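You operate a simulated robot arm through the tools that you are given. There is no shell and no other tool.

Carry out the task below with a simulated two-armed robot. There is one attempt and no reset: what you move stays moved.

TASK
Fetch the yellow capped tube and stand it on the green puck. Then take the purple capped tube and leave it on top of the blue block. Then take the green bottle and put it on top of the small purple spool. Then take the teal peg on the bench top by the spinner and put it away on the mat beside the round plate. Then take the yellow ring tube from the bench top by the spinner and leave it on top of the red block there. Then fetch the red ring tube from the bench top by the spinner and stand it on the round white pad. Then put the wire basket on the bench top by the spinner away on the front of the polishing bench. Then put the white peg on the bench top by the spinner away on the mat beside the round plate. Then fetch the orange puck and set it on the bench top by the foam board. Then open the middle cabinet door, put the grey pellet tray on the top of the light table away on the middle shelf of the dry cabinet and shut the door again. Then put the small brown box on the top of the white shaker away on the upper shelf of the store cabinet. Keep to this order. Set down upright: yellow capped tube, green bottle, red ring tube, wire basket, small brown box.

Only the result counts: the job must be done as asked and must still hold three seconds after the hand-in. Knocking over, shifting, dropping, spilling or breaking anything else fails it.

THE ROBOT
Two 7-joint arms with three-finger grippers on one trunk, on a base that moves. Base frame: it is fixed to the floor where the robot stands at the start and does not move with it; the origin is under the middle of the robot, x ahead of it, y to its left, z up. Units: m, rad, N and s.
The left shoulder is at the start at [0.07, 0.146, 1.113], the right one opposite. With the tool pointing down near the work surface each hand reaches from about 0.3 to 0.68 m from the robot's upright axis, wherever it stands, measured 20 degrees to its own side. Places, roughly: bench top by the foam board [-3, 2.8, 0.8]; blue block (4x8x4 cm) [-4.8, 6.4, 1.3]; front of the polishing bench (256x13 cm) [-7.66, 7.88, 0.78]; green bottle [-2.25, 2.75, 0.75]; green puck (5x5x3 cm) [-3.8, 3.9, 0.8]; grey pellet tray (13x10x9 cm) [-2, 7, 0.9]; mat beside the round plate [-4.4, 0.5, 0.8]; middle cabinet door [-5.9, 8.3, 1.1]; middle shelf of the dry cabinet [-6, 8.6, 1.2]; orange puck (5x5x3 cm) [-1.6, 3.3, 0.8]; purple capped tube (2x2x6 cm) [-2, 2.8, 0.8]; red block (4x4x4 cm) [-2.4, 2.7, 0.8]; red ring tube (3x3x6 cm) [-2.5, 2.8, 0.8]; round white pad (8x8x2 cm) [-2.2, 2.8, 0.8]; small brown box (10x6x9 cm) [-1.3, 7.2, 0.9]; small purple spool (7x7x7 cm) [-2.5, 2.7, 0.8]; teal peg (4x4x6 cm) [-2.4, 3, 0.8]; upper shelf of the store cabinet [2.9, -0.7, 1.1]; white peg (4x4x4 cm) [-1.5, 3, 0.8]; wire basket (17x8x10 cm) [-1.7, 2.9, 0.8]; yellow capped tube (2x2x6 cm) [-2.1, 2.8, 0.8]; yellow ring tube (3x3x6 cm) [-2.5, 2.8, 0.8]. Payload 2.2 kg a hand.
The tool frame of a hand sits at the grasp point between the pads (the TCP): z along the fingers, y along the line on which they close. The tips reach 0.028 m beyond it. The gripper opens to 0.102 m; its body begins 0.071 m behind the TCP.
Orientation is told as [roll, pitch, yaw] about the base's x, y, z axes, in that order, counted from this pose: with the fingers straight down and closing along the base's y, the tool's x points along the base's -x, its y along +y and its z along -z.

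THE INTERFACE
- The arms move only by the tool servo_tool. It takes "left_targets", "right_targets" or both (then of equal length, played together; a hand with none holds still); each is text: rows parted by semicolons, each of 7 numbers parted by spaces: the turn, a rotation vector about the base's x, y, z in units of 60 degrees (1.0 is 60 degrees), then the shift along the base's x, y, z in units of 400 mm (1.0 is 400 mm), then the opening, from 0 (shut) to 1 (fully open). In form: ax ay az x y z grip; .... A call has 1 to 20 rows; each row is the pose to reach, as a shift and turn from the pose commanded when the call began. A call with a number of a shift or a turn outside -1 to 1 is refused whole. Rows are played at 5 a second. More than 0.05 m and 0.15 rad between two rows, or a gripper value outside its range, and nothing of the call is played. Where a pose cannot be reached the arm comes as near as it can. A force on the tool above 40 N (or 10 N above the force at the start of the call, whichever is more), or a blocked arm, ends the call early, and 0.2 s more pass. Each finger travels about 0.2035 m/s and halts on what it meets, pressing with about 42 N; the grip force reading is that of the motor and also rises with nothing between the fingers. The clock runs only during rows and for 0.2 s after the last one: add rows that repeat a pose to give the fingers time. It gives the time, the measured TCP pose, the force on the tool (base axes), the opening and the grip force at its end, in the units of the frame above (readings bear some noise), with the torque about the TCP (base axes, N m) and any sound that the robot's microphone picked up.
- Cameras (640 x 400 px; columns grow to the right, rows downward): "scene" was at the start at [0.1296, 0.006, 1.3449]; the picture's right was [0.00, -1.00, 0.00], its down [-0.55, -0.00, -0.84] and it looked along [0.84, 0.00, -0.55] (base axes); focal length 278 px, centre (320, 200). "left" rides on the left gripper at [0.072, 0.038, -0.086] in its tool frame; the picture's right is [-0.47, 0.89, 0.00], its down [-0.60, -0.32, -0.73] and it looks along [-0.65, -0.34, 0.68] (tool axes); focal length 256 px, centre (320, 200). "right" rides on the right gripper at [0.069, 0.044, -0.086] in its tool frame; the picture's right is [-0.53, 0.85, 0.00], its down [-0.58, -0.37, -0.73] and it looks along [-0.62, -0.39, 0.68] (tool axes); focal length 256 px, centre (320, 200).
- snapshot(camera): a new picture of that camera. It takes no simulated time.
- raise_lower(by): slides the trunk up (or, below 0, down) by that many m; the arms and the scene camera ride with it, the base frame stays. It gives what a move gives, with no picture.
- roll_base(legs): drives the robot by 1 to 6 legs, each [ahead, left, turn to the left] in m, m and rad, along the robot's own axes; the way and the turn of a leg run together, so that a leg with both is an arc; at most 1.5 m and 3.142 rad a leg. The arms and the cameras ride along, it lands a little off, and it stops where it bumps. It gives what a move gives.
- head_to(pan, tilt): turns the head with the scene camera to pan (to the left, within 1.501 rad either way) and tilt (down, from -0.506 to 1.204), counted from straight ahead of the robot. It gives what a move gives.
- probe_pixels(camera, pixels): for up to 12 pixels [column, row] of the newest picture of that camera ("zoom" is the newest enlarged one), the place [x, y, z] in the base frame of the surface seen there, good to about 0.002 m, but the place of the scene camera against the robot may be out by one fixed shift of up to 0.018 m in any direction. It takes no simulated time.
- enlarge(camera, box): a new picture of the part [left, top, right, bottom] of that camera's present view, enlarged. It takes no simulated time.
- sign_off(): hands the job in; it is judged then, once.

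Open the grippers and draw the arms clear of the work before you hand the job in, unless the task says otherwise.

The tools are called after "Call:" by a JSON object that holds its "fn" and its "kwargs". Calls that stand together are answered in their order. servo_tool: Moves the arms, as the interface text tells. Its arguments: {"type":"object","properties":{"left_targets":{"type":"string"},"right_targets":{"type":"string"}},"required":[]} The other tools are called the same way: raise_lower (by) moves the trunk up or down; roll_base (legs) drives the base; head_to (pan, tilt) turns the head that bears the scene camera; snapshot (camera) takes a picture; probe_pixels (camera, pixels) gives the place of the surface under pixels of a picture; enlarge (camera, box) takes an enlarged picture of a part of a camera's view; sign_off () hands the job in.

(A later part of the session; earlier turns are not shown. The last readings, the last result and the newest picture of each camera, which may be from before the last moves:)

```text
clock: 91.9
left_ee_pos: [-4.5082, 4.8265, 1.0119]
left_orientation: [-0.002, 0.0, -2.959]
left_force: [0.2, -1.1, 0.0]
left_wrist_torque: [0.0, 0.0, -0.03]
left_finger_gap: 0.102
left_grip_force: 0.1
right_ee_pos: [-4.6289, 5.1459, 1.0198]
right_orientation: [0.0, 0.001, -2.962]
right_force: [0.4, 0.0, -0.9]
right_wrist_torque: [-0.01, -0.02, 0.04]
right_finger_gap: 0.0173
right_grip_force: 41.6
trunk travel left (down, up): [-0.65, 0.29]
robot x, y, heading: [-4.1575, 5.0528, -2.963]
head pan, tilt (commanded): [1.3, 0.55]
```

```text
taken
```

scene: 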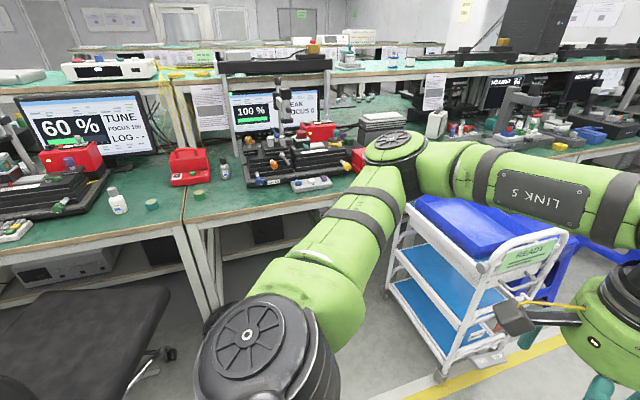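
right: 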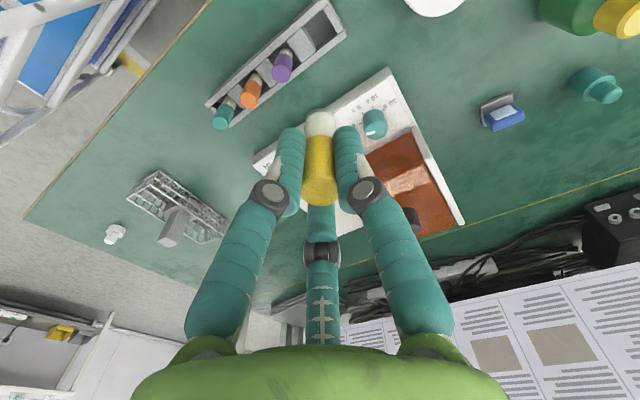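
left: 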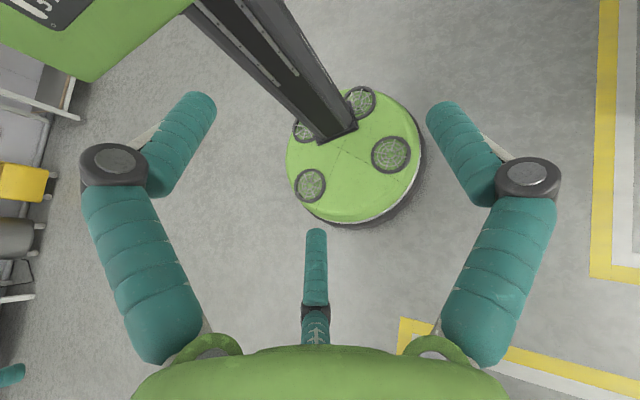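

I am opposite the gap; pucks appear near (152, 204) and (200, 195). I enlarge and probe them, plus bench edge, chair and cart.

Call:
{"fn": "enlarge", "kwargs": {"camera": "scene", "box": [80, 130, 320, 280]}}

Call:
{"fn": "probe_pixels", "kwargs": {"camera": "scene", "pixels": [[152, 201], [200, 192], [182, 226], [120, 238], [300, 203], [165, 295], [160, 350], [390, 270], [440, 370], [210, 310], [230, 165], [290, 150]]}}

```text
2.67 times, centred on (200, 205) of scene
```

zoom: 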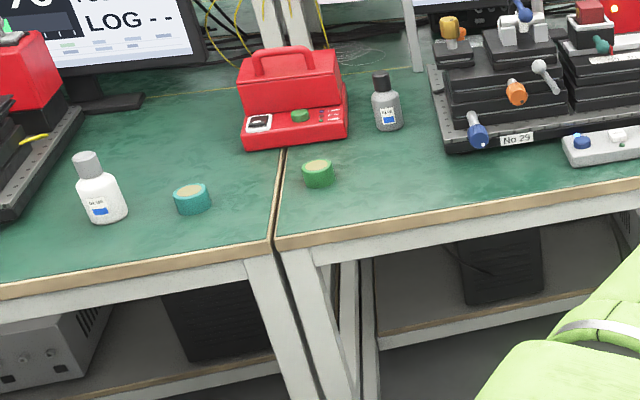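

```text
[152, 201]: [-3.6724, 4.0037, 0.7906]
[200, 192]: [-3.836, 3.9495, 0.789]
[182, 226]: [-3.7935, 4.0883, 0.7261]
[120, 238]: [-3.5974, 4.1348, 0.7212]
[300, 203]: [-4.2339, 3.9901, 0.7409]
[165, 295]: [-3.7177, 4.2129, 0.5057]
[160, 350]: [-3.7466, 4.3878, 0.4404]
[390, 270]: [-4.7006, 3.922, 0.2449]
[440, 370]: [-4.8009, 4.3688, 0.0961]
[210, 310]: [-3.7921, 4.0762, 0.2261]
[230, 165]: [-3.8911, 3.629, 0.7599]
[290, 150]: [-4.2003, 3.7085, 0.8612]
```

The green puck is at zoom (317, 172) ≈ (-3.83, 3.96), bench edge at v≈4.69, chair seat edge at u≈-2.93, cart B at u≈-3.96. I turn left and roll to u≈-3.36, v≈5.06, keeping clear of the chair.

Call:
{"fn": "roll_base", "kwargs": {"legs": [[0, 0, 2.265], [0.398, -0.522, 0]]}}

Call:
{"fn": "head_to", "kwargs": {"pan": -0.1, "tilt": 0.8}}

Call:
{"fn": "snapshot", "kwargs": {"camera": "scene"}}

Call:
{"fn": "snapshot", "kwargs": {"camera": "right"}}

```text
clock: 100.2
left_ee_pos: [-3.7896, 4.3915, 1.0123]
left_orientation: [-0.001, 0.002, -0.691]
left_force: [-0.1, -0.6, -0.1]
left_wrist_torque: [0.08, -0.01, 0.02]
left_finger_gap: 0.102
left_grip_force: 0.0
right_ee_pos: [-3.9557, 4.0941, 1.0192]
right_orientation: [0.004, 0.0, -0.69]
right_force: [-0.3, -1.2, -0.8]
right_wrist_torque: [0.07, -0.02, 0.0]
right_finger_gap: 0.0174
right_grip_force: 42.0
trunk travel left (down, up): [-0.65, 0.29]
robot x, y, heading: [-4.1856, 4.518, -0.694]
head pan, tilt (commanded): [1.3, 0.55]
stopped in leg 2: the robot was blocked; the commanded pose is now the measured one
```

```text
clock: 101.7
left_ee_pos: [-3.7898, 4.3937, 1.0129]
left_orientation: [-0.001, 0.001, -0.689]
left_force: [0.0, 0.6, 0.7]
left_wrist_torque: [0.0, 0.02, -0.01]
left_finger_gap: 0.102
left_grip_force: 0.0
right_ee_pos: [-3.9553, 4.0967, 1.0205]
right_orientation: [0.001, 0.0, -0.691]
right_force: [0.8, 0.5, 0.0]
right_wrist_torque: [0.0, 0.04, -0.01]
right_finger_gap: 0.0174
right_grip_force: 41.5
trunk travel left (down, up): [-0.65, 0.29]
robot x, y, heading: [-4.1886, 4.5169, -0.695]
head pan, tilt (commanded): [-0.099, 0.799]
```

```text
taken
```

scene: 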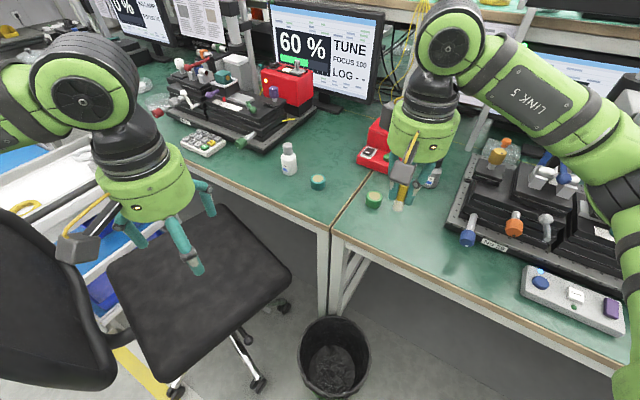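

```text
taken
```

right: 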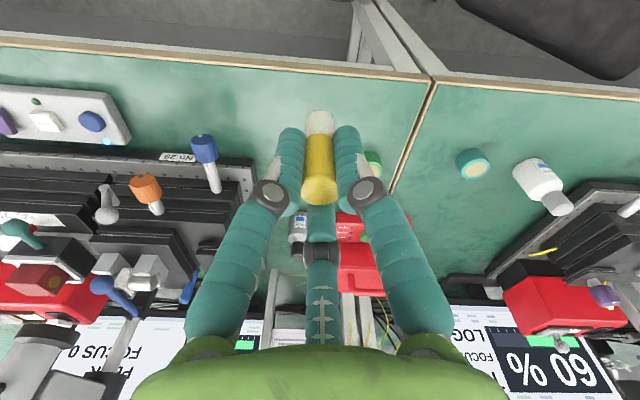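

The robot halted early: a black waste bin stands at (335, 355) right before the base, upright. I probe the bin and the puck to see where the contact is.

Call:
{"fn": "probe_pixels", "kwargs": {"camera": "scene", "pixels": [[300, 355], [335, 318], [368, 345], [335, 395], [310, 390], [360, 385], [372, 195], [317, 178], [335, 365], [330, 240], [300, 225], [420, 285]]}}

Call:
{"fn": "probe_pixels", "kwargs": {"camera": "right", "pixels": [[372, 160], [375, 172], [472, 160], [430, 82], [500, 85], [545, 175], [300, 230], [360, 230]]}}

Call:
{"fn": "head_to", "kwargs": {"pan": 0.0, "tilt": 1.2}}

Call:
{"fn": "snapshot", "kwargs": {"camera": "scene"}}

```text
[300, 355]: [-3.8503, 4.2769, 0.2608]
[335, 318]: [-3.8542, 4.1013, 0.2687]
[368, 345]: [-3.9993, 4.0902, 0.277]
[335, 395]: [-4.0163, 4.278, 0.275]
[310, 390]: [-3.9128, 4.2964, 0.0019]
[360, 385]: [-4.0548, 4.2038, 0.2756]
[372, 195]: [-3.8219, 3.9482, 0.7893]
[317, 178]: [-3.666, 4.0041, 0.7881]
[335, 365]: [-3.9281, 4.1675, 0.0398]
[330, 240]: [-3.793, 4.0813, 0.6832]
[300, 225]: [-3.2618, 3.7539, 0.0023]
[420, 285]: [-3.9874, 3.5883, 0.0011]
```

```text
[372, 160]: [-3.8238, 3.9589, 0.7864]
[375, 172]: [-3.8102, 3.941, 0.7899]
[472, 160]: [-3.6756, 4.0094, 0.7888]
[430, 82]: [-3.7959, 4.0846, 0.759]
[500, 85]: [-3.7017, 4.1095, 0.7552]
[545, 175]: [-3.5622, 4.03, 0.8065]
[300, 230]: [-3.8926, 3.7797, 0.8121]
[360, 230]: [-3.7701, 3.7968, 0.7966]
```

```text
clock: 102.6
left_ee_pos: [-3.7889, 4.3951, 1.0125]
left_orientation: [-0.003, -0.001, -0.688]
left_force: [0.5, 0.7, -0.4]
left_wrist_torque: [0.01, 0.0, 0.0]
left_finger_gap: 0.1021
left_grip_force: 0.0
right_ee_pos: [-3.9557, 4.0974, 1.0202]
right_orientation: [0.003, -0.002, -0.69]
right_force: [0.3, 0.1, 0.0]
right_wrist_torque: [-0.03, 0.02, 0.01]
right_finger_gap: 0.0176
right_grip_force: 41.7
trunk travel left (down, up): [-0.65, 0.29]
robot x, y, heading: [-4.1823, 4.5151, -0.693]
head pan, tilt (commanded): [0.0, 1.201]
```

```text
taken
```

scene: 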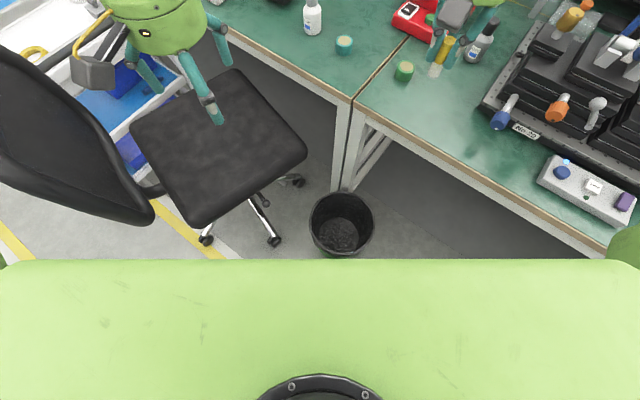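

The bin's centre is about (-3.94, 4.19) with radius 0.11, so the base stands just against it; the puck at ≈(-3.82, 3.95) is 0.67 m away, 18° to the right, within reach from here. I move the right hand part of the way towards it to see the puck with the wrist camera.

Call:
{"fn": "servo_tool", "kwargs": {"right_targets": "0 0 0 0.05 -0.08 0.0 0; 0 0 0 0.1 -0.16 0 0; 0 0 0 0.14 -0.22 0 0; 0 0 0 0.14 -0.22 0 0"}}

Call:
{"fn": "snapshot", "kwargs": {"camera": "right"}}

```text
clock: 103.6
left_ee_pos: [-3.7897, 4.3939, 1.013]
left_orientation: [-0.003, 0.001, -0.689]
left_force: [0.1, 0.0, -0.7]
left_wrist_torque: [0.02, -0.02, -0.01]
left_finger_gap: 0.1019
left_grip_force: 0.0
right_ee_pos: [-3.8991, 4.0077, 1.0204]
right_orientation: [0.002, -0.002, -0.688]
right_force: [-0.3, 0.1, 0.0]
right_wrist_torque: [0.01, -0.02, -0.03]
right_finger_gap: 0.0174
right_grip_force: 42.3
trunk travel left (down, up): [-0.65, 0.29]
robot x, y, heading: [-4.1861, 4.5172, -0.687]
head pan, tilt (commanded): [0.0, 1.201]
```

```text
taken
```

right: 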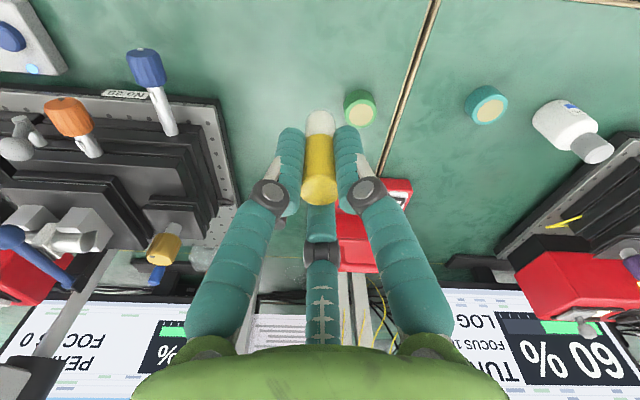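

Now the green puck is fully seen at (360, 107). I probe its top.

Call:
{"fn": "enlarge", "kwargs": {"camera": "right", "box": [280, 60, 440, 160]}}

Call:
{"fn": "probe_pixels", "kwargs": {"camera": "right", "pixels": [[360, 107], [349, 110], [370, 110], [360, 118], [360, 100], [345, 95], [374, 98], [360, 90]]}}

```text
4.00 times, centred on (360, 110) of right
```

zoom: 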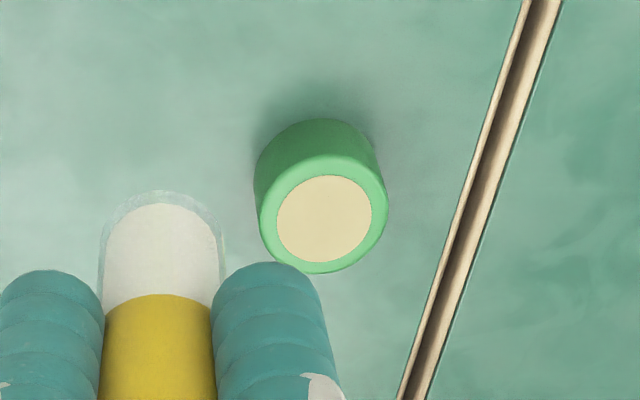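

```text
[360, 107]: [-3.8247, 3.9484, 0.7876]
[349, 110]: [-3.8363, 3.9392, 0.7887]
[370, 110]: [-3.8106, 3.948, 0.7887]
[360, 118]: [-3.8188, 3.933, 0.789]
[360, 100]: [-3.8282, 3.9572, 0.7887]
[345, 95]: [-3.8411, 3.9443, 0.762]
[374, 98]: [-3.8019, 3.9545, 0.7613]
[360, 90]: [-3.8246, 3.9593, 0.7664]
```

I probe the disc centre and its rim points in the zoom to get the exact centre.

Call:
{"fn": "probe_pixels", "kwargs": {"camera": "zoom", "pixels": [[324, 219], [263, 219], [384, 219], [324, 268], [324, 160], [280, 219], [370, 219], [324, 180], [324, 258]]}}

```text
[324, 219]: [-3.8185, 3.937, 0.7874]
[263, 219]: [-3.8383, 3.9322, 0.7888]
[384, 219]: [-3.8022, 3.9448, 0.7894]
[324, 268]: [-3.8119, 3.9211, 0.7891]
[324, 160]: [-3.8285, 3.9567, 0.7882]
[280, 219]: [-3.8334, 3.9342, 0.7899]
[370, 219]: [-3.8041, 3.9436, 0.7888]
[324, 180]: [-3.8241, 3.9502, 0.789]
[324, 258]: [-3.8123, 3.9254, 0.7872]
```

The puck centre is (-3.820, 3.9386), top z 0.7885. I probe the tube's lower end (320, 112) and cap top (320, 195) to know how far it sticks out below the TCP.

Call:
{"fn": "probe_pixels", "kwargs": {"camera": "right", "pixels": [[320, 108], [320, 110], [320, 113], [320, 120], [320, 185], [320, 195], [320, 203], [310, 112], [331, 113]]}}

```text
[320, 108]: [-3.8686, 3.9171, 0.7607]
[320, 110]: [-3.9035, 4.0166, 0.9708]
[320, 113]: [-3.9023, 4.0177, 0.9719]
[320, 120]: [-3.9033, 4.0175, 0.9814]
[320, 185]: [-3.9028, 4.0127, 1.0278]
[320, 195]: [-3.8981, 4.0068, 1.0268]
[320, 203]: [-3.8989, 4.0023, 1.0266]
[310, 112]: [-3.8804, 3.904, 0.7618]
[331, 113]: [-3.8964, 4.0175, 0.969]
```

The tube hangs 0.051 m below the TCP and is centred on it. I move over the puck centre and lower to about 2 cm above it.

Call:
{"fn": "servo_tool", "kwargs": {"right_targets": "0 0 0 0.066 -0.0576 0 0; 0 0 0 0.132 -0.1152 0 0; 0 0 0 0.1978 -0.1728 0 0; 0 0 0 0.1978 -0.1728 -0.1 0; 0 0 0 0.1978 -0.1728 -0.2 0; 0 0 0 0.1978 -0.1728 -0.3 0; 0 0 0 0.1978 -0.1728 -0.4 0; 0 0 0 0.1978 -0.1728 -0.4 0"}}

Call:
{"fn": "snapshot", "kwargs": {"camera": "right"}}

```text
clock: 105.4
left_ee_pos: [-3.7895, 4.3951, 1.0129]
left_orientation: [-0.002, 0.001, -0.689]
left_force: [-0.9, -0.7, 0.2]
left_wrist_torque: [-0.01, -0.03, -0.01]
left_finger_gap: 0.1019
left_grip_force: 0.0
right_ee_pos: [-3.8204, 3.9411, 0.8612]
right_orientation: [0.0, -0.003, -0.691]
right_force: [-0.2, -0.4, -0.1]
right_wrist_torque: [0.02, 0.02, 0.04]
right_finger_gap: 0.0174
right_grip_force: 42.3
right hand out of reach, approached as far as the arm can: row 3
trunk travel left (down, up): [-0.65, 0.29]
robot x, y, heading: [-4.1854, 4.5103, -0.696]
head pan, tilt (commanded): [0.0, 1.201]
```

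```text
taken
```

right: 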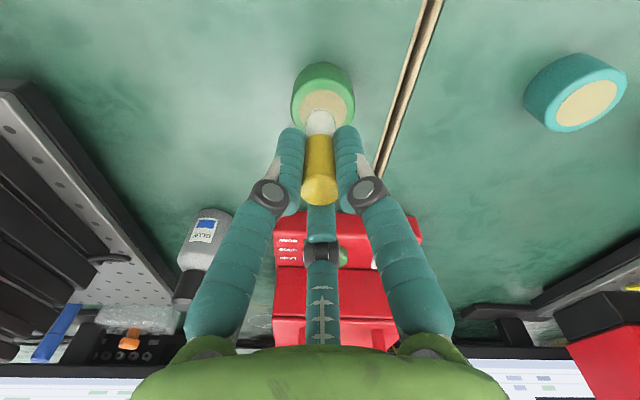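

The tube stands right above the puck (tube end at (320, 118) on the disc). I lower the last 2 cm gently.

Call:
{"fn": "servo_tool", "kwargs": {"right_targets": "0 0 0 0 -0.004 -0.025 0; 0 0 0 0 -0.004 -0.04 0; 0 0 0 0 -0.004 -0.049 0; 0 0 0 0 -0.004 -0.049 0"}}

Call:
{"fn": "snapshot", "kwargs": {"camera": "right"}}

```text
clock: 106.4
left_ee_pos: [-3.79, 4.3951, 1.0135]
left_orientation: [-0.002, -0.001, -0.69]
left_force: [-1.3, 0.2, 0.1]
left_wrist_torque: [0.02, 0.01, -0.01]
left_finger_gap: 0.1021
left_grip_force: 0.0
right_ee_pos: [-3.8228, 3.9378, 0.8427]
right_orientation: [0.0, -0.006, -0.691]
right_force: [-1.0, -1.6, 6.7]
right_wrist_torque: [-0.06, -0.03, 0.01]
right_finger_gap: 0.0176
right_grip_force: 42.0
trunk travel left (down, up): [-0.65, 0.29]
robot x, y, heading: [-4.1854, 4.5193, -0.693]
head pan, tilt (commanded): [0.0, 1.201]
```

```text
taken
```

right: 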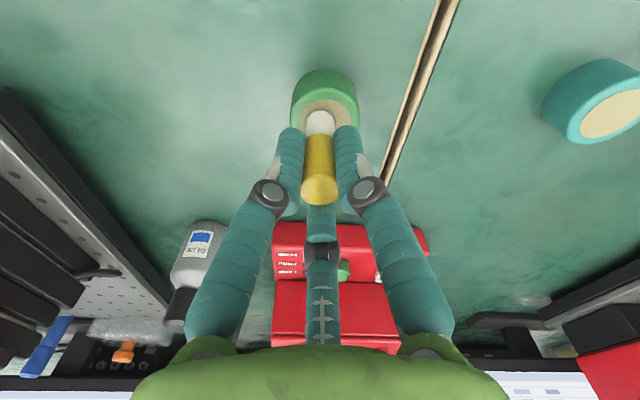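

The tube is on the puck (6.7 N upward push). I open the fingers and lift the hand straight up.

Call:
{"fn": "servo_tool", "kwargs": {"right_targets": "0 0 0 0 0 0.001 0.25; 0 0 0 0 0 0.002 0.45; 0 0 0 0 0 0.002 0.55; 0 0 0 0 0 0.05 0.55; 0 0 0 0 0 0.15 0.55; 0 0 0 0 0 0.25 0.55; 0 0 0 0 0 0.35 0.55; 0 0 0 0 0 0.45 0.55; 0 0 0 0 0 0.45 0.55"}}

Call:
{"fn": "snapshot", "kwargs": {"camera": "right"}}

```text
clock: 108.4
left_ee_pos: [-3.7896, 4.3951, 1.0124]
left_orientation: [-0.001, 0.0, -0.688]
left_force: [0.6, -0.2, 0.0]
left_wrist_torque: [0.03, 0.05, -0.01]
left_finger_gap: 0.102
left_grip_force: 0.0
right_ee_pos: [-3.8232, 3.9497, 1.0189]
right_orientation: [0.0, 0.0, -0.692]
right_force: [1.0, 1.0, 0.7]
right_wrist_torque: [0.02, 0.0, 0.01]
right_finger_gap: 0.0561
right_grip_force: 0.0
right hand out of reach, approached as far as the arm can: row 7, 8, 9
trunk travel left (down, up): [-0.65, 0.29]
robot x, y, heading: [-4.1838, 4.5193, -0.697]
head pan, tilt (commanded): [0.0, 1.201]
```

```text
taken
```

right: 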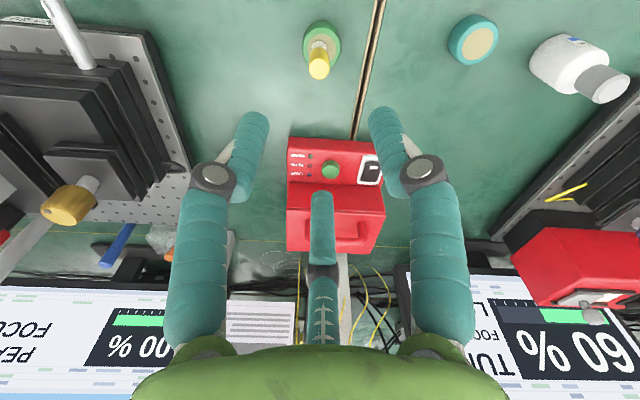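

The yellow tube stands upright on the green puck (318, 50). I draw the right hand back over the aisle.

Call:
{"fn": "servo_tool", "kwargs": {"right_targets": "0 0 0 -0.07 0.08 0 0.7; 0 0 0 -0.14 0.16 0 0.8; 0 0 0 -0.21 0.24 0 0.9; 0 0 0 -0.28 0.32 0 1; 0 0 0 -0.33 0.39 0 1; 0 0 0 -0.33 0.39 0 1"}}

Call:
{"fn": "head_to", "kwargs": {"pan": -0.1, "tilt": 0.8}}

Call:
{"fn": "snapshot", "kwargs": {"camera": "scene"}}

```text
clock: 109.8
left_ee_pos: [-3.7892, 4.3938, 1.0128]
left_orientation: [-0.001, 0.001, -0.689]
left_force: [-0.2, -0.5, 0.0]
left_wrist_torque: [0.04, 0.01, 0.02]
left_finger_gap: 0.1022
left_grip_force: 0.0
right_ee_pos: [-3.9562, 4.1054, 1.0192]
right_orientation: [0.004, -0.002, -0.691]
right_force: [0.3, 0.4, 0.2]
right_wrist_torque: [0.04, -0.03, 0.0]
right_finger_gap: 0.1021
right_grip_force: 0.1
trunk travel left (down, up): [-0.65, 0.29]
robot x, y, heading: [-4.1907, 4.5193, -0.693]
head pan, tilt (commanded): [0.0, 1.201]
```

```text
clock: 110.7
left_ee_pos: [-3.789, 4.3949, 1.0117]
left_orientation: [-0.001, 0.001, -0.689]
left_force: [-0.4, 0.6, 0.4]
left_wrist_torque: [-0.01, 0.0, -0.02]
left_finger_gap: 0.1019
left_grip_force: 0.0
right_ee_pos: [-3.9561, 4.1065, 1.0202]
right_orientation: [0.0, -0.003, -0.691]
right_force: [-1.4, -0.6, 0.2]
right_wrist_torque: [-0.01, 0.01, 0.01]
right_finger_gap: 0.1022
right_grip_force: 0.1
trunk travel left (down, up): [-0.65, 0.29]
robot x, y, heading: [-4.1824, 4.5162, -0.689]
head pan, tilt (commanded): [-0.099, 0.799]
```

```text
taken
```

scene: 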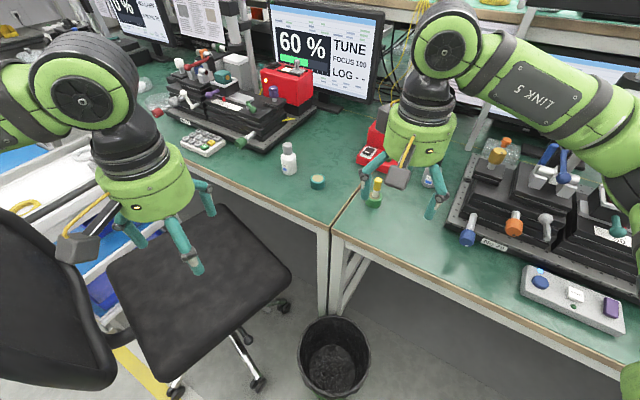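

The tube stays upright and the bin has not moved. I back out to the aisle and turn to face the second bench to look for the blue block.

Call:
{"fn": "roll_base", "kwargs": {"legs": [[-0.354, 0.418, 0], [0, 0, 2.438]]}}

Call:
{"fn": "head_to", "kwargs": {"pan": 0.0, "tilt": 0.3}}

Call:
{"fn": "snapshot", "kwargs": {"camera": "scene"}}

```text
clock: 119.6
left_ee_pos: [-4.4119, 5.4124, 1.013]
left_orientation: [-0.001, 0.0, 1.739]
left_force: [-0.2, -0.4, -0.2]
left_wrist_torque: [-0.01, 0.02, 0.0]
left_finger_gap: 0.102
left_grip_force: 0.1
right_ee_pos: [-4.0991, 5.5213, 1.0183]
right_orientation: [0.002, -0.002, 1.738]
right_force: [-0.4, -0.5, 0.3]
right_wrist_torque: [-0.02, -0.03, 0.01]
right_finger_gap: 0.1019
right_grip_force: 0.0
trunk travel left (down, up): [-0.65, 0.29]
robot x, y, heading: [-4.1888, 5.0619, 1.742]
head pan, tilt (commanded): [-0.099, 0.799]
```

```text
clock: 120.5
left_ee_pos: [-4.4124, 5.4126, 1.0119]
left_orientation: [-0.002, 0.0, 1.74]
left_force: [0.9, -0.1, -0.4]
left_wrist_torque: [0.01, -0.02, 0.01]
left_finger_gap: 0.102
left_grip_force: 0.1
right_ee_pos: [-4.0982, 5.5213, 1.0192]
right_orientation: [0.002, -0.002, 1.738]
right_force: [0.7, 0.7, -0.1]
right_wrist_torque: [-0.02, -0.02, -0.01]
right_finger_gap: 0.1023
right_grip_force: 0.0
trunk travel left (down, up): [-0.65, 0.29]
robot x, y, heading: [-4.1901, 5.0592, 1.731]
head pan, tilt (commanded): [0.0, 0.3]
```

```text
taken
```

scene: 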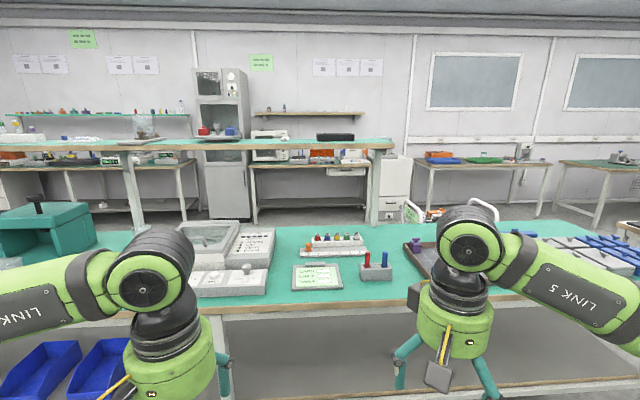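

A blue item is at (228, 131) and a red one at (203, 130) on the second bench's upper shelf. I enlarge it and probe.

Call:
{"fn": "enlarge", "kwargs": {"camera": "scene", "box": [120, 90, 400, 265]}}

Call:
{"fn": "probe_pixels", "kwargs": {"camera": "scene", "pixels": [[228, 132], [228, 137], [203, 131], [240, 145], [300, 145], [200, 145], [385, 160], [320, 300], [250, 310], [135, 160], [320, 250], [330, 380]]}}

```text
2.29 times, centred on (260, 178) of scene
```

zoom: 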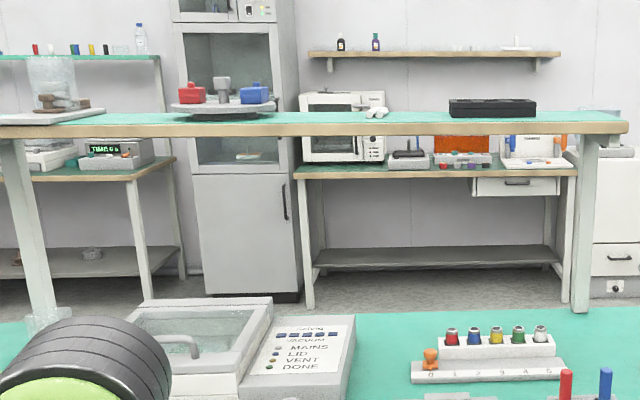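

```text
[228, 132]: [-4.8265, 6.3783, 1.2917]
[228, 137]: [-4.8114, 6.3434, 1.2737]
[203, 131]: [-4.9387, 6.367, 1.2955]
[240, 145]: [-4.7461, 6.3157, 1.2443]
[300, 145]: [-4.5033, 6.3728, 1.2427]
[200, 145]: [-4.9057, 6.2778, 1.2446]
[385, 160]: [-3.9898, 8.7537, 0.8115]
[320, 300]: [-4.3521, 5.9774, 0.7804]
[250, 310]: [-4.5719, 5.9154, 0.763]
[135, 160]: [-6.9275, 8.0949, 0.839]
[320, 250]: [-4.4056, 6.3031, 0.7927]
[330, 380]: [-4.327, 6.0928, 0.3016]
```

The blue block sits on a round turntable on the upper shelf (z≈1.25) near (-4.82, 6.38), 7 cm behind the shelf's front edge. I probe the bench legs, the lower shelf and the block's outlines to plan where to stand.

Call:
{"fn": "probe_pixels", "kwargs": {"camera": "scene", "pixels": [[222, 330], [238, 340], [235, 390], [330, 392], [270, 385], [60, 370], [105, 380], [170, 310], [60, 325], [500, 295], [600, 285], [430, 390]]}}

Call:
{"fn": "enlarge", "kwargs": {"camera": "scene", "box": [180, 115, 260, 165]}}

Call:
{"fn": "head_to", "kwargs": {"pan": 0.3, "tilt": 0.9}}

Call:
{"fn": "snapshot", "kwargs": {"camera": "scene"}}

```text
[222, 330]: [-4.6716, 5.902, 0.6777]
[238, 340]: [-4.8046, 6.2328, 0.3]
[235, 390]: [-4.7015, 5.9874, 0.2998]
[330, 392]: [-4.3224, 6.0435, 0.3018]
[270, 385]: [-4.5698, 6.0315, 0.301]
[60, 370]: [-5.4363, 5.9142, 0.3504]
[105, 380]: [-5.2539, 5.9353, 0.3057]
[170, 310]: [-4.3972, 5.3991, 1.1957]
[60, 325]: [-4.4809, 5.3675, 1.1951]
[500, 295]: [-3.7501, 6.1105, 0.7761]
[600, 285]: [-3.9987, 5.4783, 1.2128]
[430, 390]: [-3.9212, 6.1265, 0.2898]
```

```text
8.00 times, centred on (220, 140) of scene
```

zoom: 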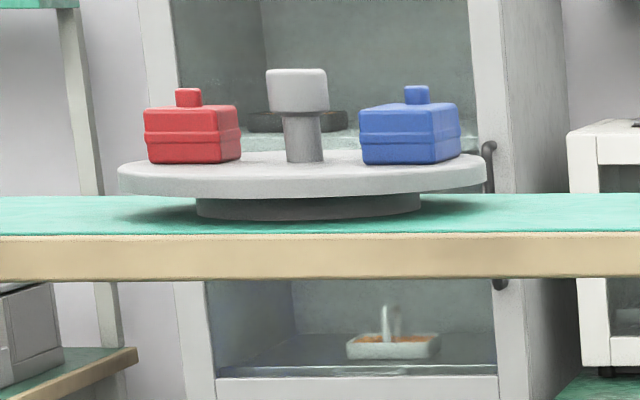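

```text
clock: 121.5
left_ee_pos: [-4.4134, 5.4118, 1.0139]
left_orientation: [-0.001, -0.001, 1.739]
left_force: [0.8, 0.2, -0.4]
left_wrist_torque: [0.0, 0.04, 0.0]
left_finger_gap: 0.1019
left_grip_force: 0.0
right_ee_pos: [-4.0974, 5.5207, 1.0195]
right_orientation: [0.003, -0.003, 1.74]
right_force: [0.5, 0.1, -0.1]
right_wrist_torque: [0.0, -0.02, -0.02]
right_finger_gap: 0.1019
right_grip_force: 0.1
trunk travel left (down, up): [-0.65, 0.29]
robot x, y, heading: [-4.1926, 5.0589, 1.74]
head pan, tilt (commanded): [0.3, 0.901]
```

```text
taken
```

scene: 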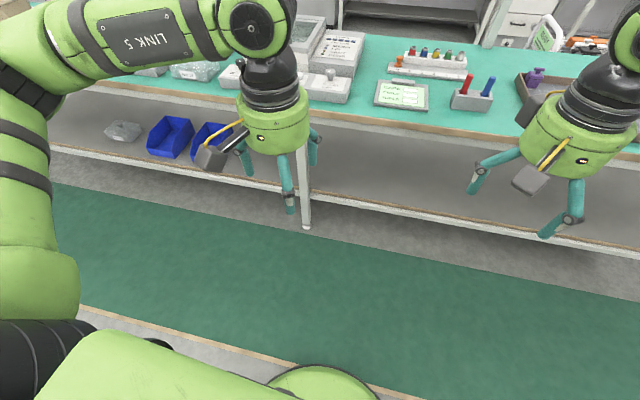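

The blue block is a small lidded box with a knob, on a turntable; a bench leg stands at u≈-3.575 and the lower shelf front is at v≈6.71, so I could stand at u≈-3.87, v≈6.35. While I am here with empty hands I raise the trunk and go there to measure the reach and the block before fetching the tube.

Call:
{"fn": "raise_lower", "kwargs": {"by": 0.29}}

Call:
{"fn": "roll_base", "kwargs": {"legs": [[0, 0.622, 0.005], [0.45, 0, 0]]}}

Call:
{"fn": "head_to", "kwargs": {"pan": 0.0, "tilt": 0.6}}

Call:
{"fn": "snapshot", "kwargs": {"camera": "scene"}}

```text
clock: 124.4
left_ee_pos: [-4.4123, 5.4128, 1.3035]
left_orientation: [-0.001, 0.0, 1.738]
left_force: [0.2, 0.0, 0.3]
left_wrist_torque: [0.02, 0.03, 0.03]
left_finger_gap: 0.1019
left_grip_force: 0.0
right_ee_pos: [-4.098, 5.5215, 1.3087]
right_orientation: [0.002, -0.001, 1.737]
right_force: [-0.1, -1.0, -0.6]
right_wrist_torque: [0.0, 0.01, 0.02]
right_finger_gap: 0.1019
right_grip_force: 0.1
trunk travel left (down, up): [-0.94, 0.0]
robot x, y, heading: [-4.1929, 5.0571, 1.736]
head pan, tilt (commanded): [0.3, 0.901]
```

```text
clock: 130.2
left_ee_pos: [-5.1063, 5.7465, 1.3026]
left_orientation: [-0.003, -0.001, 1.744]
left_force: [-0.5, 0.3, 0.7]
left_wrist_torque: [0.03, 0.01, 0.02]
left_finger_gap: 0.102
left_grip_force: 0.1
right_ee_pos: [-4.7902, 5.8565, 1.3094]
right_orientation: [0.002, -0.003, 1.743]
right_force: [0.4, -0.2, -0.3]
right_wrist_torque: [0.0, -0.02, -0.03]
right_finger_gap: 0.1022
right_grip_force: 0.1
trunk travel left (down, up): [-0.94, 0.0]
robot x, y, heading: [-4.8805, 5.3975, 1.741]
head pan, tilt (commanded): [0.3, 0.901]
```

```text
clock: 131.0
left_ee_pos: [-5.1059, 5.7474, 1.302]
left_orientation: [-0.001, -0.001, 1.745]
left_force: [1.0, -0.3, 0.8]
left_wrist_torque: [0.0, 0.02, -0.01]
left_finger_gap: 0.1018
left_grip_force: 0.0
right_ee_pos: [-4.7915, 5.8596, 1.3104]
right_orientation: [0.003, -0.003, 1.744]
right_force: [0.2, -0.6, 0.1]
right_wrist_torque: [0.0, -0.02, 0.0]
right_finger_gap: 0.1019
right_grip_force: 0.0
trunk travel left (down, up): [-0.94, 0.0]
robot x, y, heading: [-4.8814, 5.4024, 1.741]
head pan, tilt (commanded): [0.0, 0.6]
```

```text
taken
```

scene: 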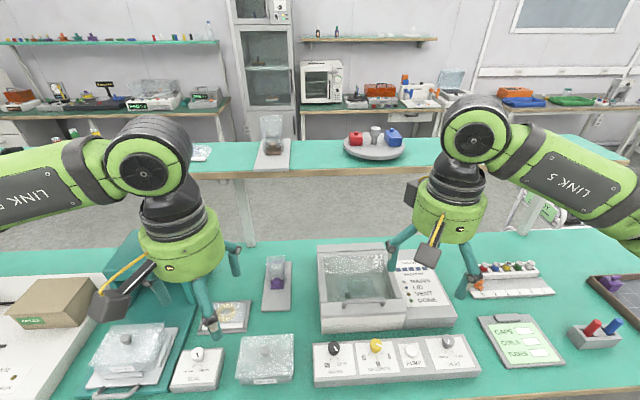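

Now the turntable is seen at (375, 148) with the blue block at (393, 137). I enlarge and probe it.

Call:
{"fn": "enlarge", "kwargs": {"camera": "scene", "box": [330, 115, 426, 175]}}

Call:
{"fn": "probe_pixels", "kwargs": {"camera": "scene", "pixels": [[393, 135], [400, 133], [387, 133], [393, 144], [375, 157], [375, 175], [300, 180], [240, 185], [240, 175], [350, 152], [403, 150], [375, 165]]}}

```text
6.67 times, centred on (378, 145) of scene
```

zoom: 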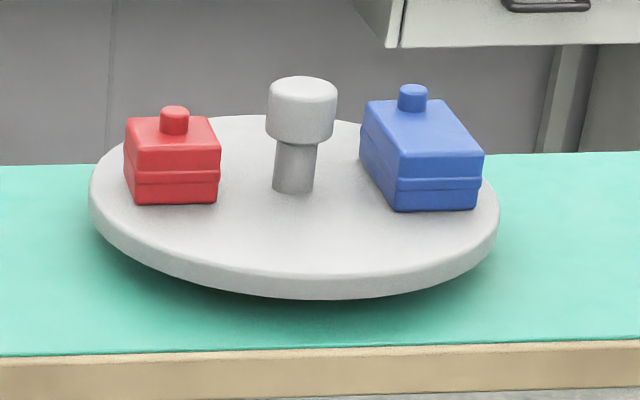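

```text
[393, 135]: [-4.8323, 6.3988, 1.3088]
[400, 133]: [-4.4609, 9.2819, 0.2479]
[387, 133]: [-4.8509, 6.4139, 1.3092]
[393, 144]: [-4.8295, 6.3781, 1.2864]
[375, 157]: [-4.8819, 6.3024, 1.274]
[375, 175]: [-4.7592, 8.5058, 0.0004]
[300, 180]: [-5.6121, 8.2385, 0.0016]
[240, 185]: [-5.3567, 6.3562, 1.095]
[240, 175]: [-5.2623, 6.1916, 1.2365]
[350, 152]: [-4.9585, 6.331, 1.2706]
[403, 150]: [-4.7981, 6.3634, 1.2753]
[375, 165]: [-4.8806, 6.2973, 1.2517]
```

The blue block's knob is at its far end, so its nearer top half is flat. I probe the block's top corners.

Call:
{"fn": "probe_pixels", "kwargs": {"camera": "zoom", "pixels": [[400, 158], [478, 150], [432, 135], [372, 106], [446, 104], [413, 92], [440, 150], [425, 120], [302, 88], [170, 125], [415, 190], [430, 142]]}}

```text
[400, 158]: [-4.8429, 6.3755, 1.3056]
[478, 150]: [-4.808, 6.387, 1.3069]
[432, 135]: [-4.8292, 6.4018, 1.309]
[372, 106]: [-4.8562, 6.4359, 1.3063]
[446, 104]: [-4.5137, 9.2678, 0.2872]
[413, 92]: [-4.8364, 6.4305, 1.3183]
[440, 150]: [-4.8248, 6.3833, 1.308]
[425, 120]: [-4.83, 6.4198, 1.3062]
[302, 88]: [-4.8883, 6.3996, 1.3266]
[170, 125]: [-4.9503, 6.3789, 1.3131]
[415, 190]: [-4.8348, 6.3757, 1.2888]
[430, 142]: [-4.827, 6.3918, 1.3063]
```

The flat near part of the block's top is about (-4.82, 6.40), z≈1.307. I roll 0.2 m closer (base front stays short of the lower shelf).

Call:
{"fn": "roll_base", "kwargs": {"legs": [[0.2, 0, 0]]}}

Call:
{"fn": "head_to", "kwargs": {"pan": 0.0, "tilt": 1.2}}

Call:
{"fn": "snapshot", "kwargs": {"camera": "scene"}}

```text
clock: 132.6
left_ee_pos: [-5.1394, 5.94, 1.3044]
left_orientation: [-0.002, -0.007, 1.744]
left_force: [-0.1, 0.2, -1.5]
left_wrist_torque: [0.05, -0.01, -0.02]
left_finger_gap: 0.1021
left_grip_force: 0.0
right_ee_pos: [-4.8252, 6.0512, 1.3107]
right_orientation: [0.002, -0.007, 1.744]
right_force: [-0.7, -0.9, 0.0]
right_wrist_torque: [0.02, 0.02, 0.0]
right_finger_gap: 0.1021
right_grip_force: 0.2
trunk travel left (down, up): [-0.94, 0.0]
robot x, y, heading: [-4.9144, 5.5973, 1.746]
head pan, tilt (commanded): [0.0, 0.6]
```

```text
clock: 133.6
left_ee_pos: [-5.1407, 5.9462, 1.3016]
left_orientation: [-0.001, 0.0, 1.743]
left_force: [0.0, -0.1, -0.1]
left_wrist_torque: [-0.02, -0.05, 0.01]
left_finger_gap: 0.1019
left_grip_force: 0.0
right_ee_pos: [-4.8261, 6.0579, 1.3093]
right_orientation: [0.001, -0.002, 1.746]
right_force: [-0.2, 0.6, 0.1]
right_wrist_torque: [0.0, 0.0, -0.02]
right_finger_gap: 0.1021
right_grip_force: 0.1
trunk travel left (down, up): [-0.94, 0.0]
robot x, y, heading: [-4.9141, 5.5977, 1.738]
head pan, tilt (commanded): [0.0, 1.201]
```

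```text
taken
```

scene: 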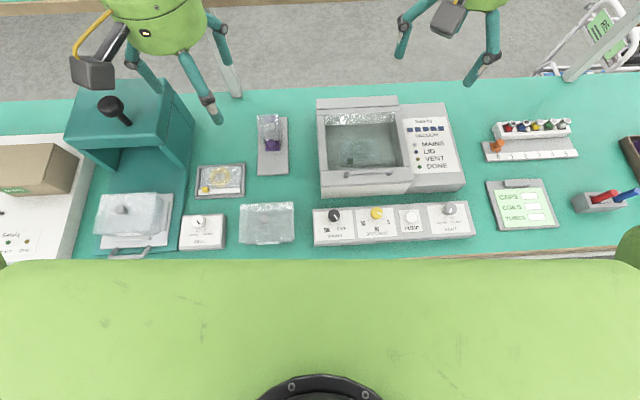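

Nothing is touched and the base stands at v≈6.37. Now I test the reach: the empty right hand goes up to z≈1.43 and then toward above the block, well clear of it.

Call:
{"fn": "servo_tool", "kwargs": {"right_targets": "0 0 0 0 0 0.1 1; 0 0 0 0 0 0.2 1; 0 0 0 0 0 0.3 1; 0 0 0 0.003 0.1 0.3 1; 0 0 0 0.006 0.2 0.3 1; 0 0 0 0.009 0.3 0.3 1; 0 0 0 0.012 0.4 0.3 1; 0 0 0 0.014 0.5 0.3 1; 0 0 0 0.015 0.6 0.3 1; 0 0 0 0.015 0.7 0.3 1; 0 0 0 0.015 0.8 0.3 1; 0 0 0 0.015 0.855 0.3 1; 0 0 0 0.015 0.855 0.3 1"}}

Call:
{"fn": "snapshot", "kwargs": {"camera": "right"}}

```text
clock: 136.4
left_ee_pos: [-5.1384, 5.9461, 1.3028]
left_orientation: [0.001, 0.001, 1.746]
left_force: [-0.7, 0.6, -0.3]
left_wrist_torque: [-0.03, 0.03, 0.01]
left_finger_gap: 0.1019
left_grip_force: 0.0
right_ee_pos: [-4.7905, 6.2479, 1.3825]
right_orientation: [0.002, -0.002, 1.745]
right_force: [1.1, 0.4, 0.3]
right_wrist_torque: [0.0, 0.03, 0.0]
right_finger_gap: 0.1017
right_grip_force: 0.0
right hand out of reach, approached as far as the arm can: row 8, 9, 10, 11, 12, 13
trunk travel left (down, up): [-0.94, 0.0]
robot x, y, heading: [-4.9219, 5.5988, 1.749]
head pan, tilt (commanded): [0.0, 1.201]
```

```text
taken
```

right: 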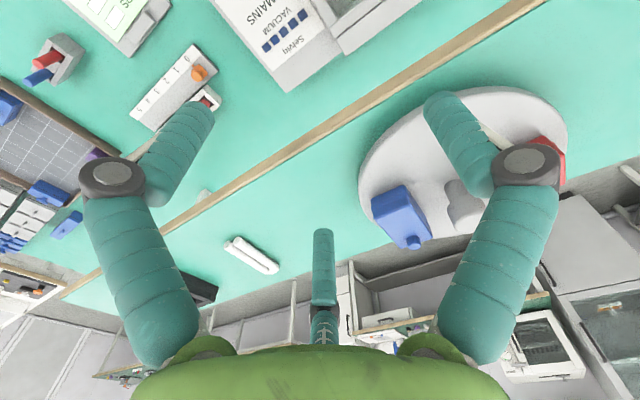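

The vertical tool reaches only to (-4.79, 6.25), about 0.15 m short. I now tilt the fingers forward by 45° about the robot's right axis to see how far the tilted tool reaches.

Call:
{"fn": "servo_tool", "kwargs": {"right_targets": "0.123 0.022 0 0 0 0.02 1; 0.246 0.043 0 0 0 0.02 1; 0.369 0.065 0 0 0 0.02 1; 0.4925 0.087 0 0 0 0.02 1; 0.6156 0.109 0 0 0 0.02 1; 0.739 0.13 0 0 0 0.02 1; 0.739 0.13 0 0 0 0.02 1"}}

Call:
{"fn": "snapshot", "kwargs": {"camera": "right"}}

```text
clock: 138.0
left_ee_pos: [-5.1417, 5.9469, 1.3038]
left_orientation: [-0.002, -0.001, 1.743]
left_force: [-0.8, 0.1, -0.1]
left_wrist_torque: [-0.03, -0.03, 0.01]
left_finger_gap: 0.1019
left_grip_force: 0.1
right_ee_pos: [-4.7949, 6.2432, 1.3945]
right_orientation: [0.003, -0.791, 1.745]
right_force: [-0.3, 0.3, 0.2]
right_wrist_torque: [0.0, -0.01, -0.03]
right_finger_gap: 0.102
right_grip_force: 0.0
trunk travel left (down, up): [-0.94, 0.0]
robot x, y, heading: [-4.9155, 5.5946, 1.743]
head pan, tilt (commanded): [0.0, 1.201]
```

```text
taken
```

right: 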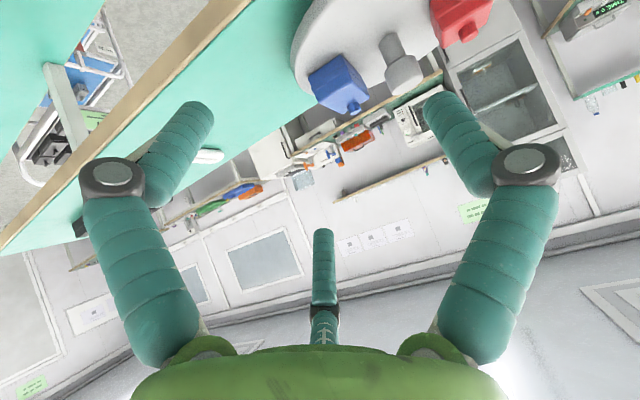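

The commanded pose had followed the reached one. I now try to extend the tilted hand forward by 0.16 m, staying at z≈1.42 above the turntable items.

Call:
{"fn": "servo_tool", "kwargs": {"right_targets": "0 0 0 -0.015 0.1 0.06 1; 0 0 0 -0.03 0.2 0.06 1; 0 0 0 -0.045 0.3 0.06 1; 0 0 0 -0.0625 0.39 0.06 1; 0 0 0 -0.0625 0.39 0.06 1"}}

Call:
{"fn": "snapshot", "kwargs": {"camera": "right"}}

```text
clock: 139.2
left_ee_pos: [-5.1401, 5.9441, 1.3023]
left_orientation: [-0.002, -0.001, 1.744]
left_force: [0.7, 0.7, 0.4]
left_wrist_torque: [0.02, 0.01, 0.0]
left_finger_gap: 0.1016
left_grip_force: 0.0
right_ee_pos: [-4.8189, 6.3991, 1.4187]
right_orientation: [0.001, -0.79, 1.748]
right_force: [0.3, 0.7, 0.2]
right_wrist_torque: [0.0, -0.02, -0.03]
right_finger_gap: 0.102
right_grip_force: 0.0
trunk travel left (down, up): [-0.94, 0.0]
robot x, y, heading: [-4.9168, 5.597, 1.745]
head pan, tilt (commanded): [0.0, 1.201]
```

```text
taken
```

right: 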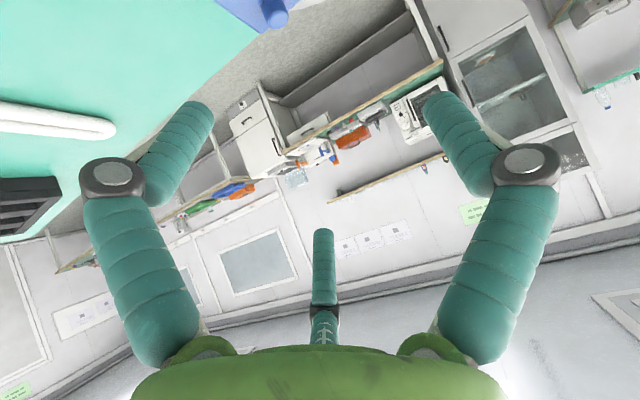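

With a 45° tilt the hand gets there, but the tube held in line with the fingers would then not be upright. The pictures suggest the shelf stands at the back of this bench, so reaching from behind may be easier; I draw the hand back first and then look over the bench.

Call:
{"fn": "servo_tool", "kwargs": {"right_targets": "0 0 0 0 -0.1 0 1; 0 0 0 0 -0.2 0 1; 0 0 0 0 -0.3 0 1; 0 0 0 0 -0.4 0 1; -0.123 -0.022 0 0 -0.5 0 1; -0.246 -0.043 0 -0.004 -0.6 0 1; -0.369 -0.065 0 -0.008 -0.7 -0.03 1; -0.4925 -0.087 0 -0.012 -0.8 -0.1 1; -0.6156 -0.109 0 -0.0175 -0.8525 -0.18 1; -0.739 -0.13 0 -0.0175 -0.8525 -0.275 1; -0.739 -0.13 0 -0.0175 -0.8525 -0.275 1"}}

Call:
{"fn": "head_to", "kwargs": {"pan": -0.15, "tilt": 0.7}}

Call:
{"fn": "snapshot", "kwargs": {"camera": "scene"}}

```text
clock: 141.6
left_ee_pos: [-5.1401, 5.9459, 1.302]
left_orientation: [-0.001, -0.001, 1.744]
left_force: [-0.3, 0.5, 0.5]
left_wrist_torque: [-0.02, 0.01, 0.0]
left_finger_gap: 0.1018
left_grip_force: 0.0
right_ee_pos: [-4.8251, 6.057, 1.307]
right_orientation: [0.001, 0.001, 1.743]
right_force: [0.1, -0.2, -0.3]
right_wrist_torque: [0.02, -0.03, 0.03]
right_finger_gap: 0.1021
right_grip_force: 0.1
trunk travel left (down, up): [-0.94, 0.0]
robot x, y, heading: [-4.9191, 5.5964, 1.743]
head pan, tilt (commanded): [0.0, 1.201]
```

```text
clock: 142.6
left_ee_pos: [-5.1396, 5.9447, 1.3028]
left_orientation: [-0.001, 0.0, 1.744]
left_force: [-0.1, -1.3, -0.7]
left_wrist_torque: [0.03, 0.05, 0.01]
left_finger_gap: 0.1019
left_grip_force: 0.0
right_ee_pos: [-4.8246, 6.0567, 1.3062]
right_orientation: [0.002, -0.002, 1.747]
right_force: [0.0, 0.5, 0.7]
right_wrist_torque: [0.01, -0.04, 0.0]
right_finger_gap: 0.1021
right_grip_force: 0.0
trunk travel left (down, up): [-0.94, 0.0]
robot x, y, heading: [-4.9162, 5.5933, 1.741]
head pan, tilt (commanded): [-0.15, 0.7]
```

```text
taken
```

scene: 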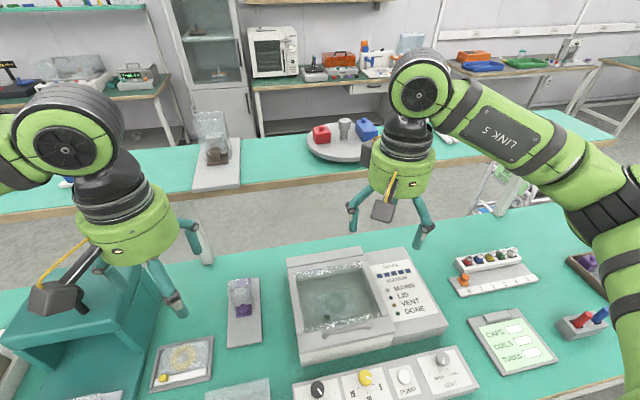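

I probe the bench's back edge, the shelf's front and back edges and the floor behind.

Call:
{"fn": "probe_pixels", "kwargs": {"camera": "scene", "pixels": [[240, 262], [450, 222], [280, 185], [270, 143], [290, 139], [470, 133], [520, 145], [300, 210], [300, 235], [495, 210], [200, 110], [340, 90]]}}

Call:
{"fn": "enlarge", "kwargs": {"camera": "scene", "box": [200, 60, 640, 260]}}

```text
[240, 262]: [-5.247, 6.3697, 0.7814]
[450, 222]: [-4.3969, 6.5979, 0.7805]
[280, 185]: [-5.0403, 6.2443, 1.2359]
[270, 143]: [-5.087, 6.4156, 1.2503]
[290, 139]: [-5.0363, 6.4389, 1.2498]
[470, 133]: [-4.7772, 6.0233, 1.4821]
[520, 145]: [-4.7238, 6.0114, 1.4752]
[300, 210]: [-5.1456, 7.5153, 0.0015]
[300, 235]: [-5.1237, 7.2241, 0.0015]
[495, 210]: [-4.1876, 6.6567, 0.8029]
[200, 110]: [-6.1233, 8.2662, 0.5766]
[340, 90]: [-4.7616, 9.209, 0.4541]
```

```text
1.45 times, centred on (420, 160) of scene
```

zoom: 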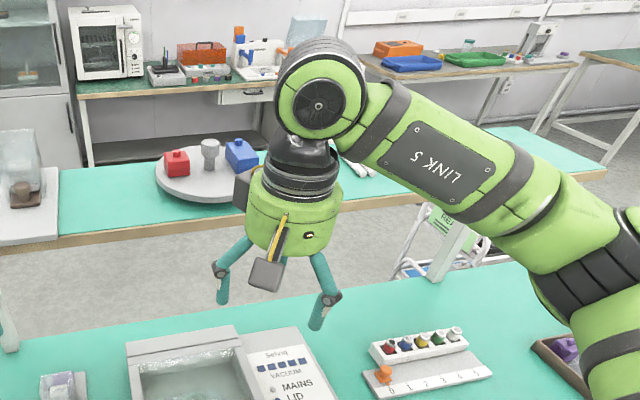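

From behind (shelf back edge near v≈7.25) the block is only about 0.5 m away, so I will place the tube from the far side. Now I return to the rack: back out, then along the aisle to the island's right end.

Call:
{"fn": "roll_base", "kwargs": {"legs": [[-0.62, 0, 0], [0, -1.5, 0.0], [0, -1.5, 0], [0, -0.6, 0]]}}

Call:
{"fn": "raise_lower", "kwargs": {"by": -0.29}}

Call:
{"fn": "head_to", "kwargs": {"pan": 0.3, "tilt": 0.35}}

Call:
{"fn": "snapshot", "kwargs": {"camera": "scene"}}

```text
clock: 163.2
left_ee_pos: [-1.4531, 5.909, 1.3027]
left_orientation: [-0.004, 0.001, 1.727]
left_force: [-0.5, -0.7, 0.4]
left_wrist_torque: [0.02, -0.02, 0.03]
left_finger_gap: 0.102
left_grip_force: 0.0
right_ee_pos: [-1.1347, 6.0138, 1.3075]
right_orientation: [0.0, -0.001, 1.725]
right_force: [0.1, 0.1, -0.3]
right_wrist_torque: [0.04, 0.0, -0.01]
right_finger_gap: 0.1023
right_grip_force: 0.1
trunk travel left (down, up): [-0.94, 0.0]
robot x, y, heading: [-1.234, 5.5581, 1.72]
head pan, tilt (commanded): [-0.15, 0.7]
```

```text
clock: 166.1
left_ee_pos: [-1.4519, 5.9084, 1.013]
left_orientation: [-0.002, 0.001, 1.727]
left_force: [0.0, -0.6, -0.2]
left_wrist_torque: [0.02, -0.02, 0.0]
left_finger_gap: 0.1018
left_grip_force: 0.0
right_ee_pos: [-1.1339, 6.0155, 1.0181]
right_orientation: [0.002, -0.002, 1.726]
right_force: [0.5, 2.0, 0.0]
right_wrist_torque: [0.02, -0.02, 0.01]
right_finger_gap: 0.1017
right_grip_force: 0.0
trunk travel left (down, up): [-0.65, 0.29]
robot x, y, heading: [-1.2353, 5.5559, 1.721]
head pan, tilt (commanded): [-0.15, 0.7]
```

```text
clock: 167.0
left_ee_pos: [-1.4521, 5.9089, 1.0117]
left_orientation: [-0.001, 0.001, 1.726]
left_force: [0.0, -0.3, -0.5]
left_wrist_torque: [0.03, -0.02, -0.03]
left_finger_gap: 0.102
left_grip_force: 0.1
right_ee_pos: [-1.1344, 6.0159, 1.0179]
right_orientation: [0.001, -0.001, 1.727]
right_force: [-0.7, 0.2, -0.7]
right_wrist_torque: [0.02, 0.01, -0.01]
right_finger_gap: 0.1018
right_grip_force: 0.0
trunk travel left (down, up): [-0.65, 0.29]
robot x, y, heading: [-1.2388, 5.5547, 1.721]
head pan, tilt (commanded): [0.3, 0.351]
```

```text
taken
```

scene: 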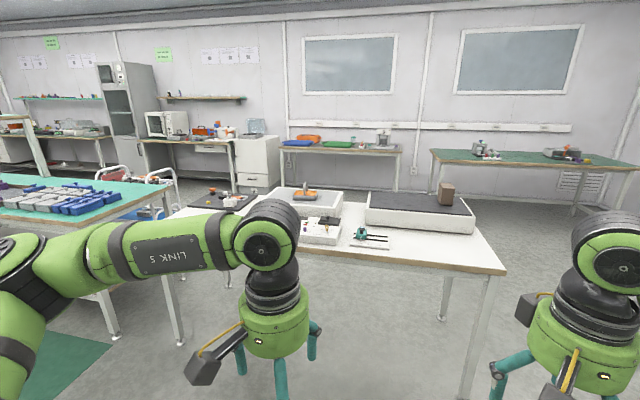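

This view shows the white table with the brown box on the shaker (445, 193) and the second bench's right end. I probe for a passage between them and around.

Call:
{"fn": "probe_pixels", "kwargs": {"camera": "scene", "pixels": [[180, 340], [115, 338], [170, 200], [195, 205], [180, 215], [500, 268], [440, 205], [110, 185], [460, 390], [345, 180], [230, 265], [300, 200]]}}

Call:
{"fn": "enlarge", "kwargs": {"camera": "scene", "box": [80, 120, 340, 282]}}

```text
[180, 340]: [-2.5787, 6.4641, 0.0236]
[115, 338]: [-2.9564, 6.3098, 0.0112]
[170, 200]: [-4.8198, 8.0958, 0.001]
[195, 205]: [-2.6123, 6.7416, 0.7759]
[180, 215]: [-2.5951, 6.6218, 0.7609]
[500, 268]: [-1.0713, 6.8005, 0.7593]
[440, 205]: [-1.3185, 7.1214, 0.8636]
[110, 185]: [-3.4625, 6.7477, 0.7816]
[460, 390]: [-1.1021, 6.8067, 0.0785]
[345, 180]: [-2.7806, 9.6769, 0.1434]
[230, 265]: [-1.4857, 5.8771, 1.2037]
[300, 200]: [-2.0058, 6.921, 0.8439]
```

```text
2.46 times, centred on (210, 201) of scene
```

zoom: 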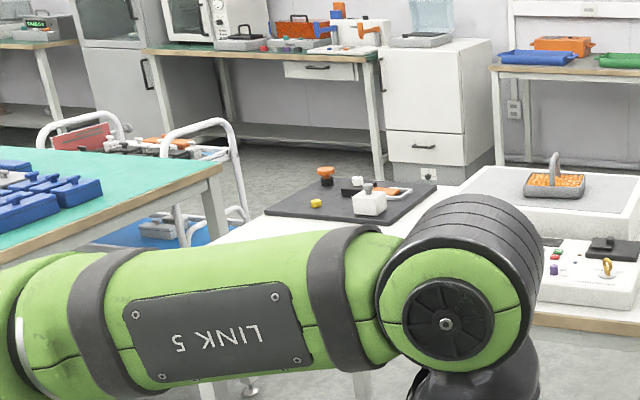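

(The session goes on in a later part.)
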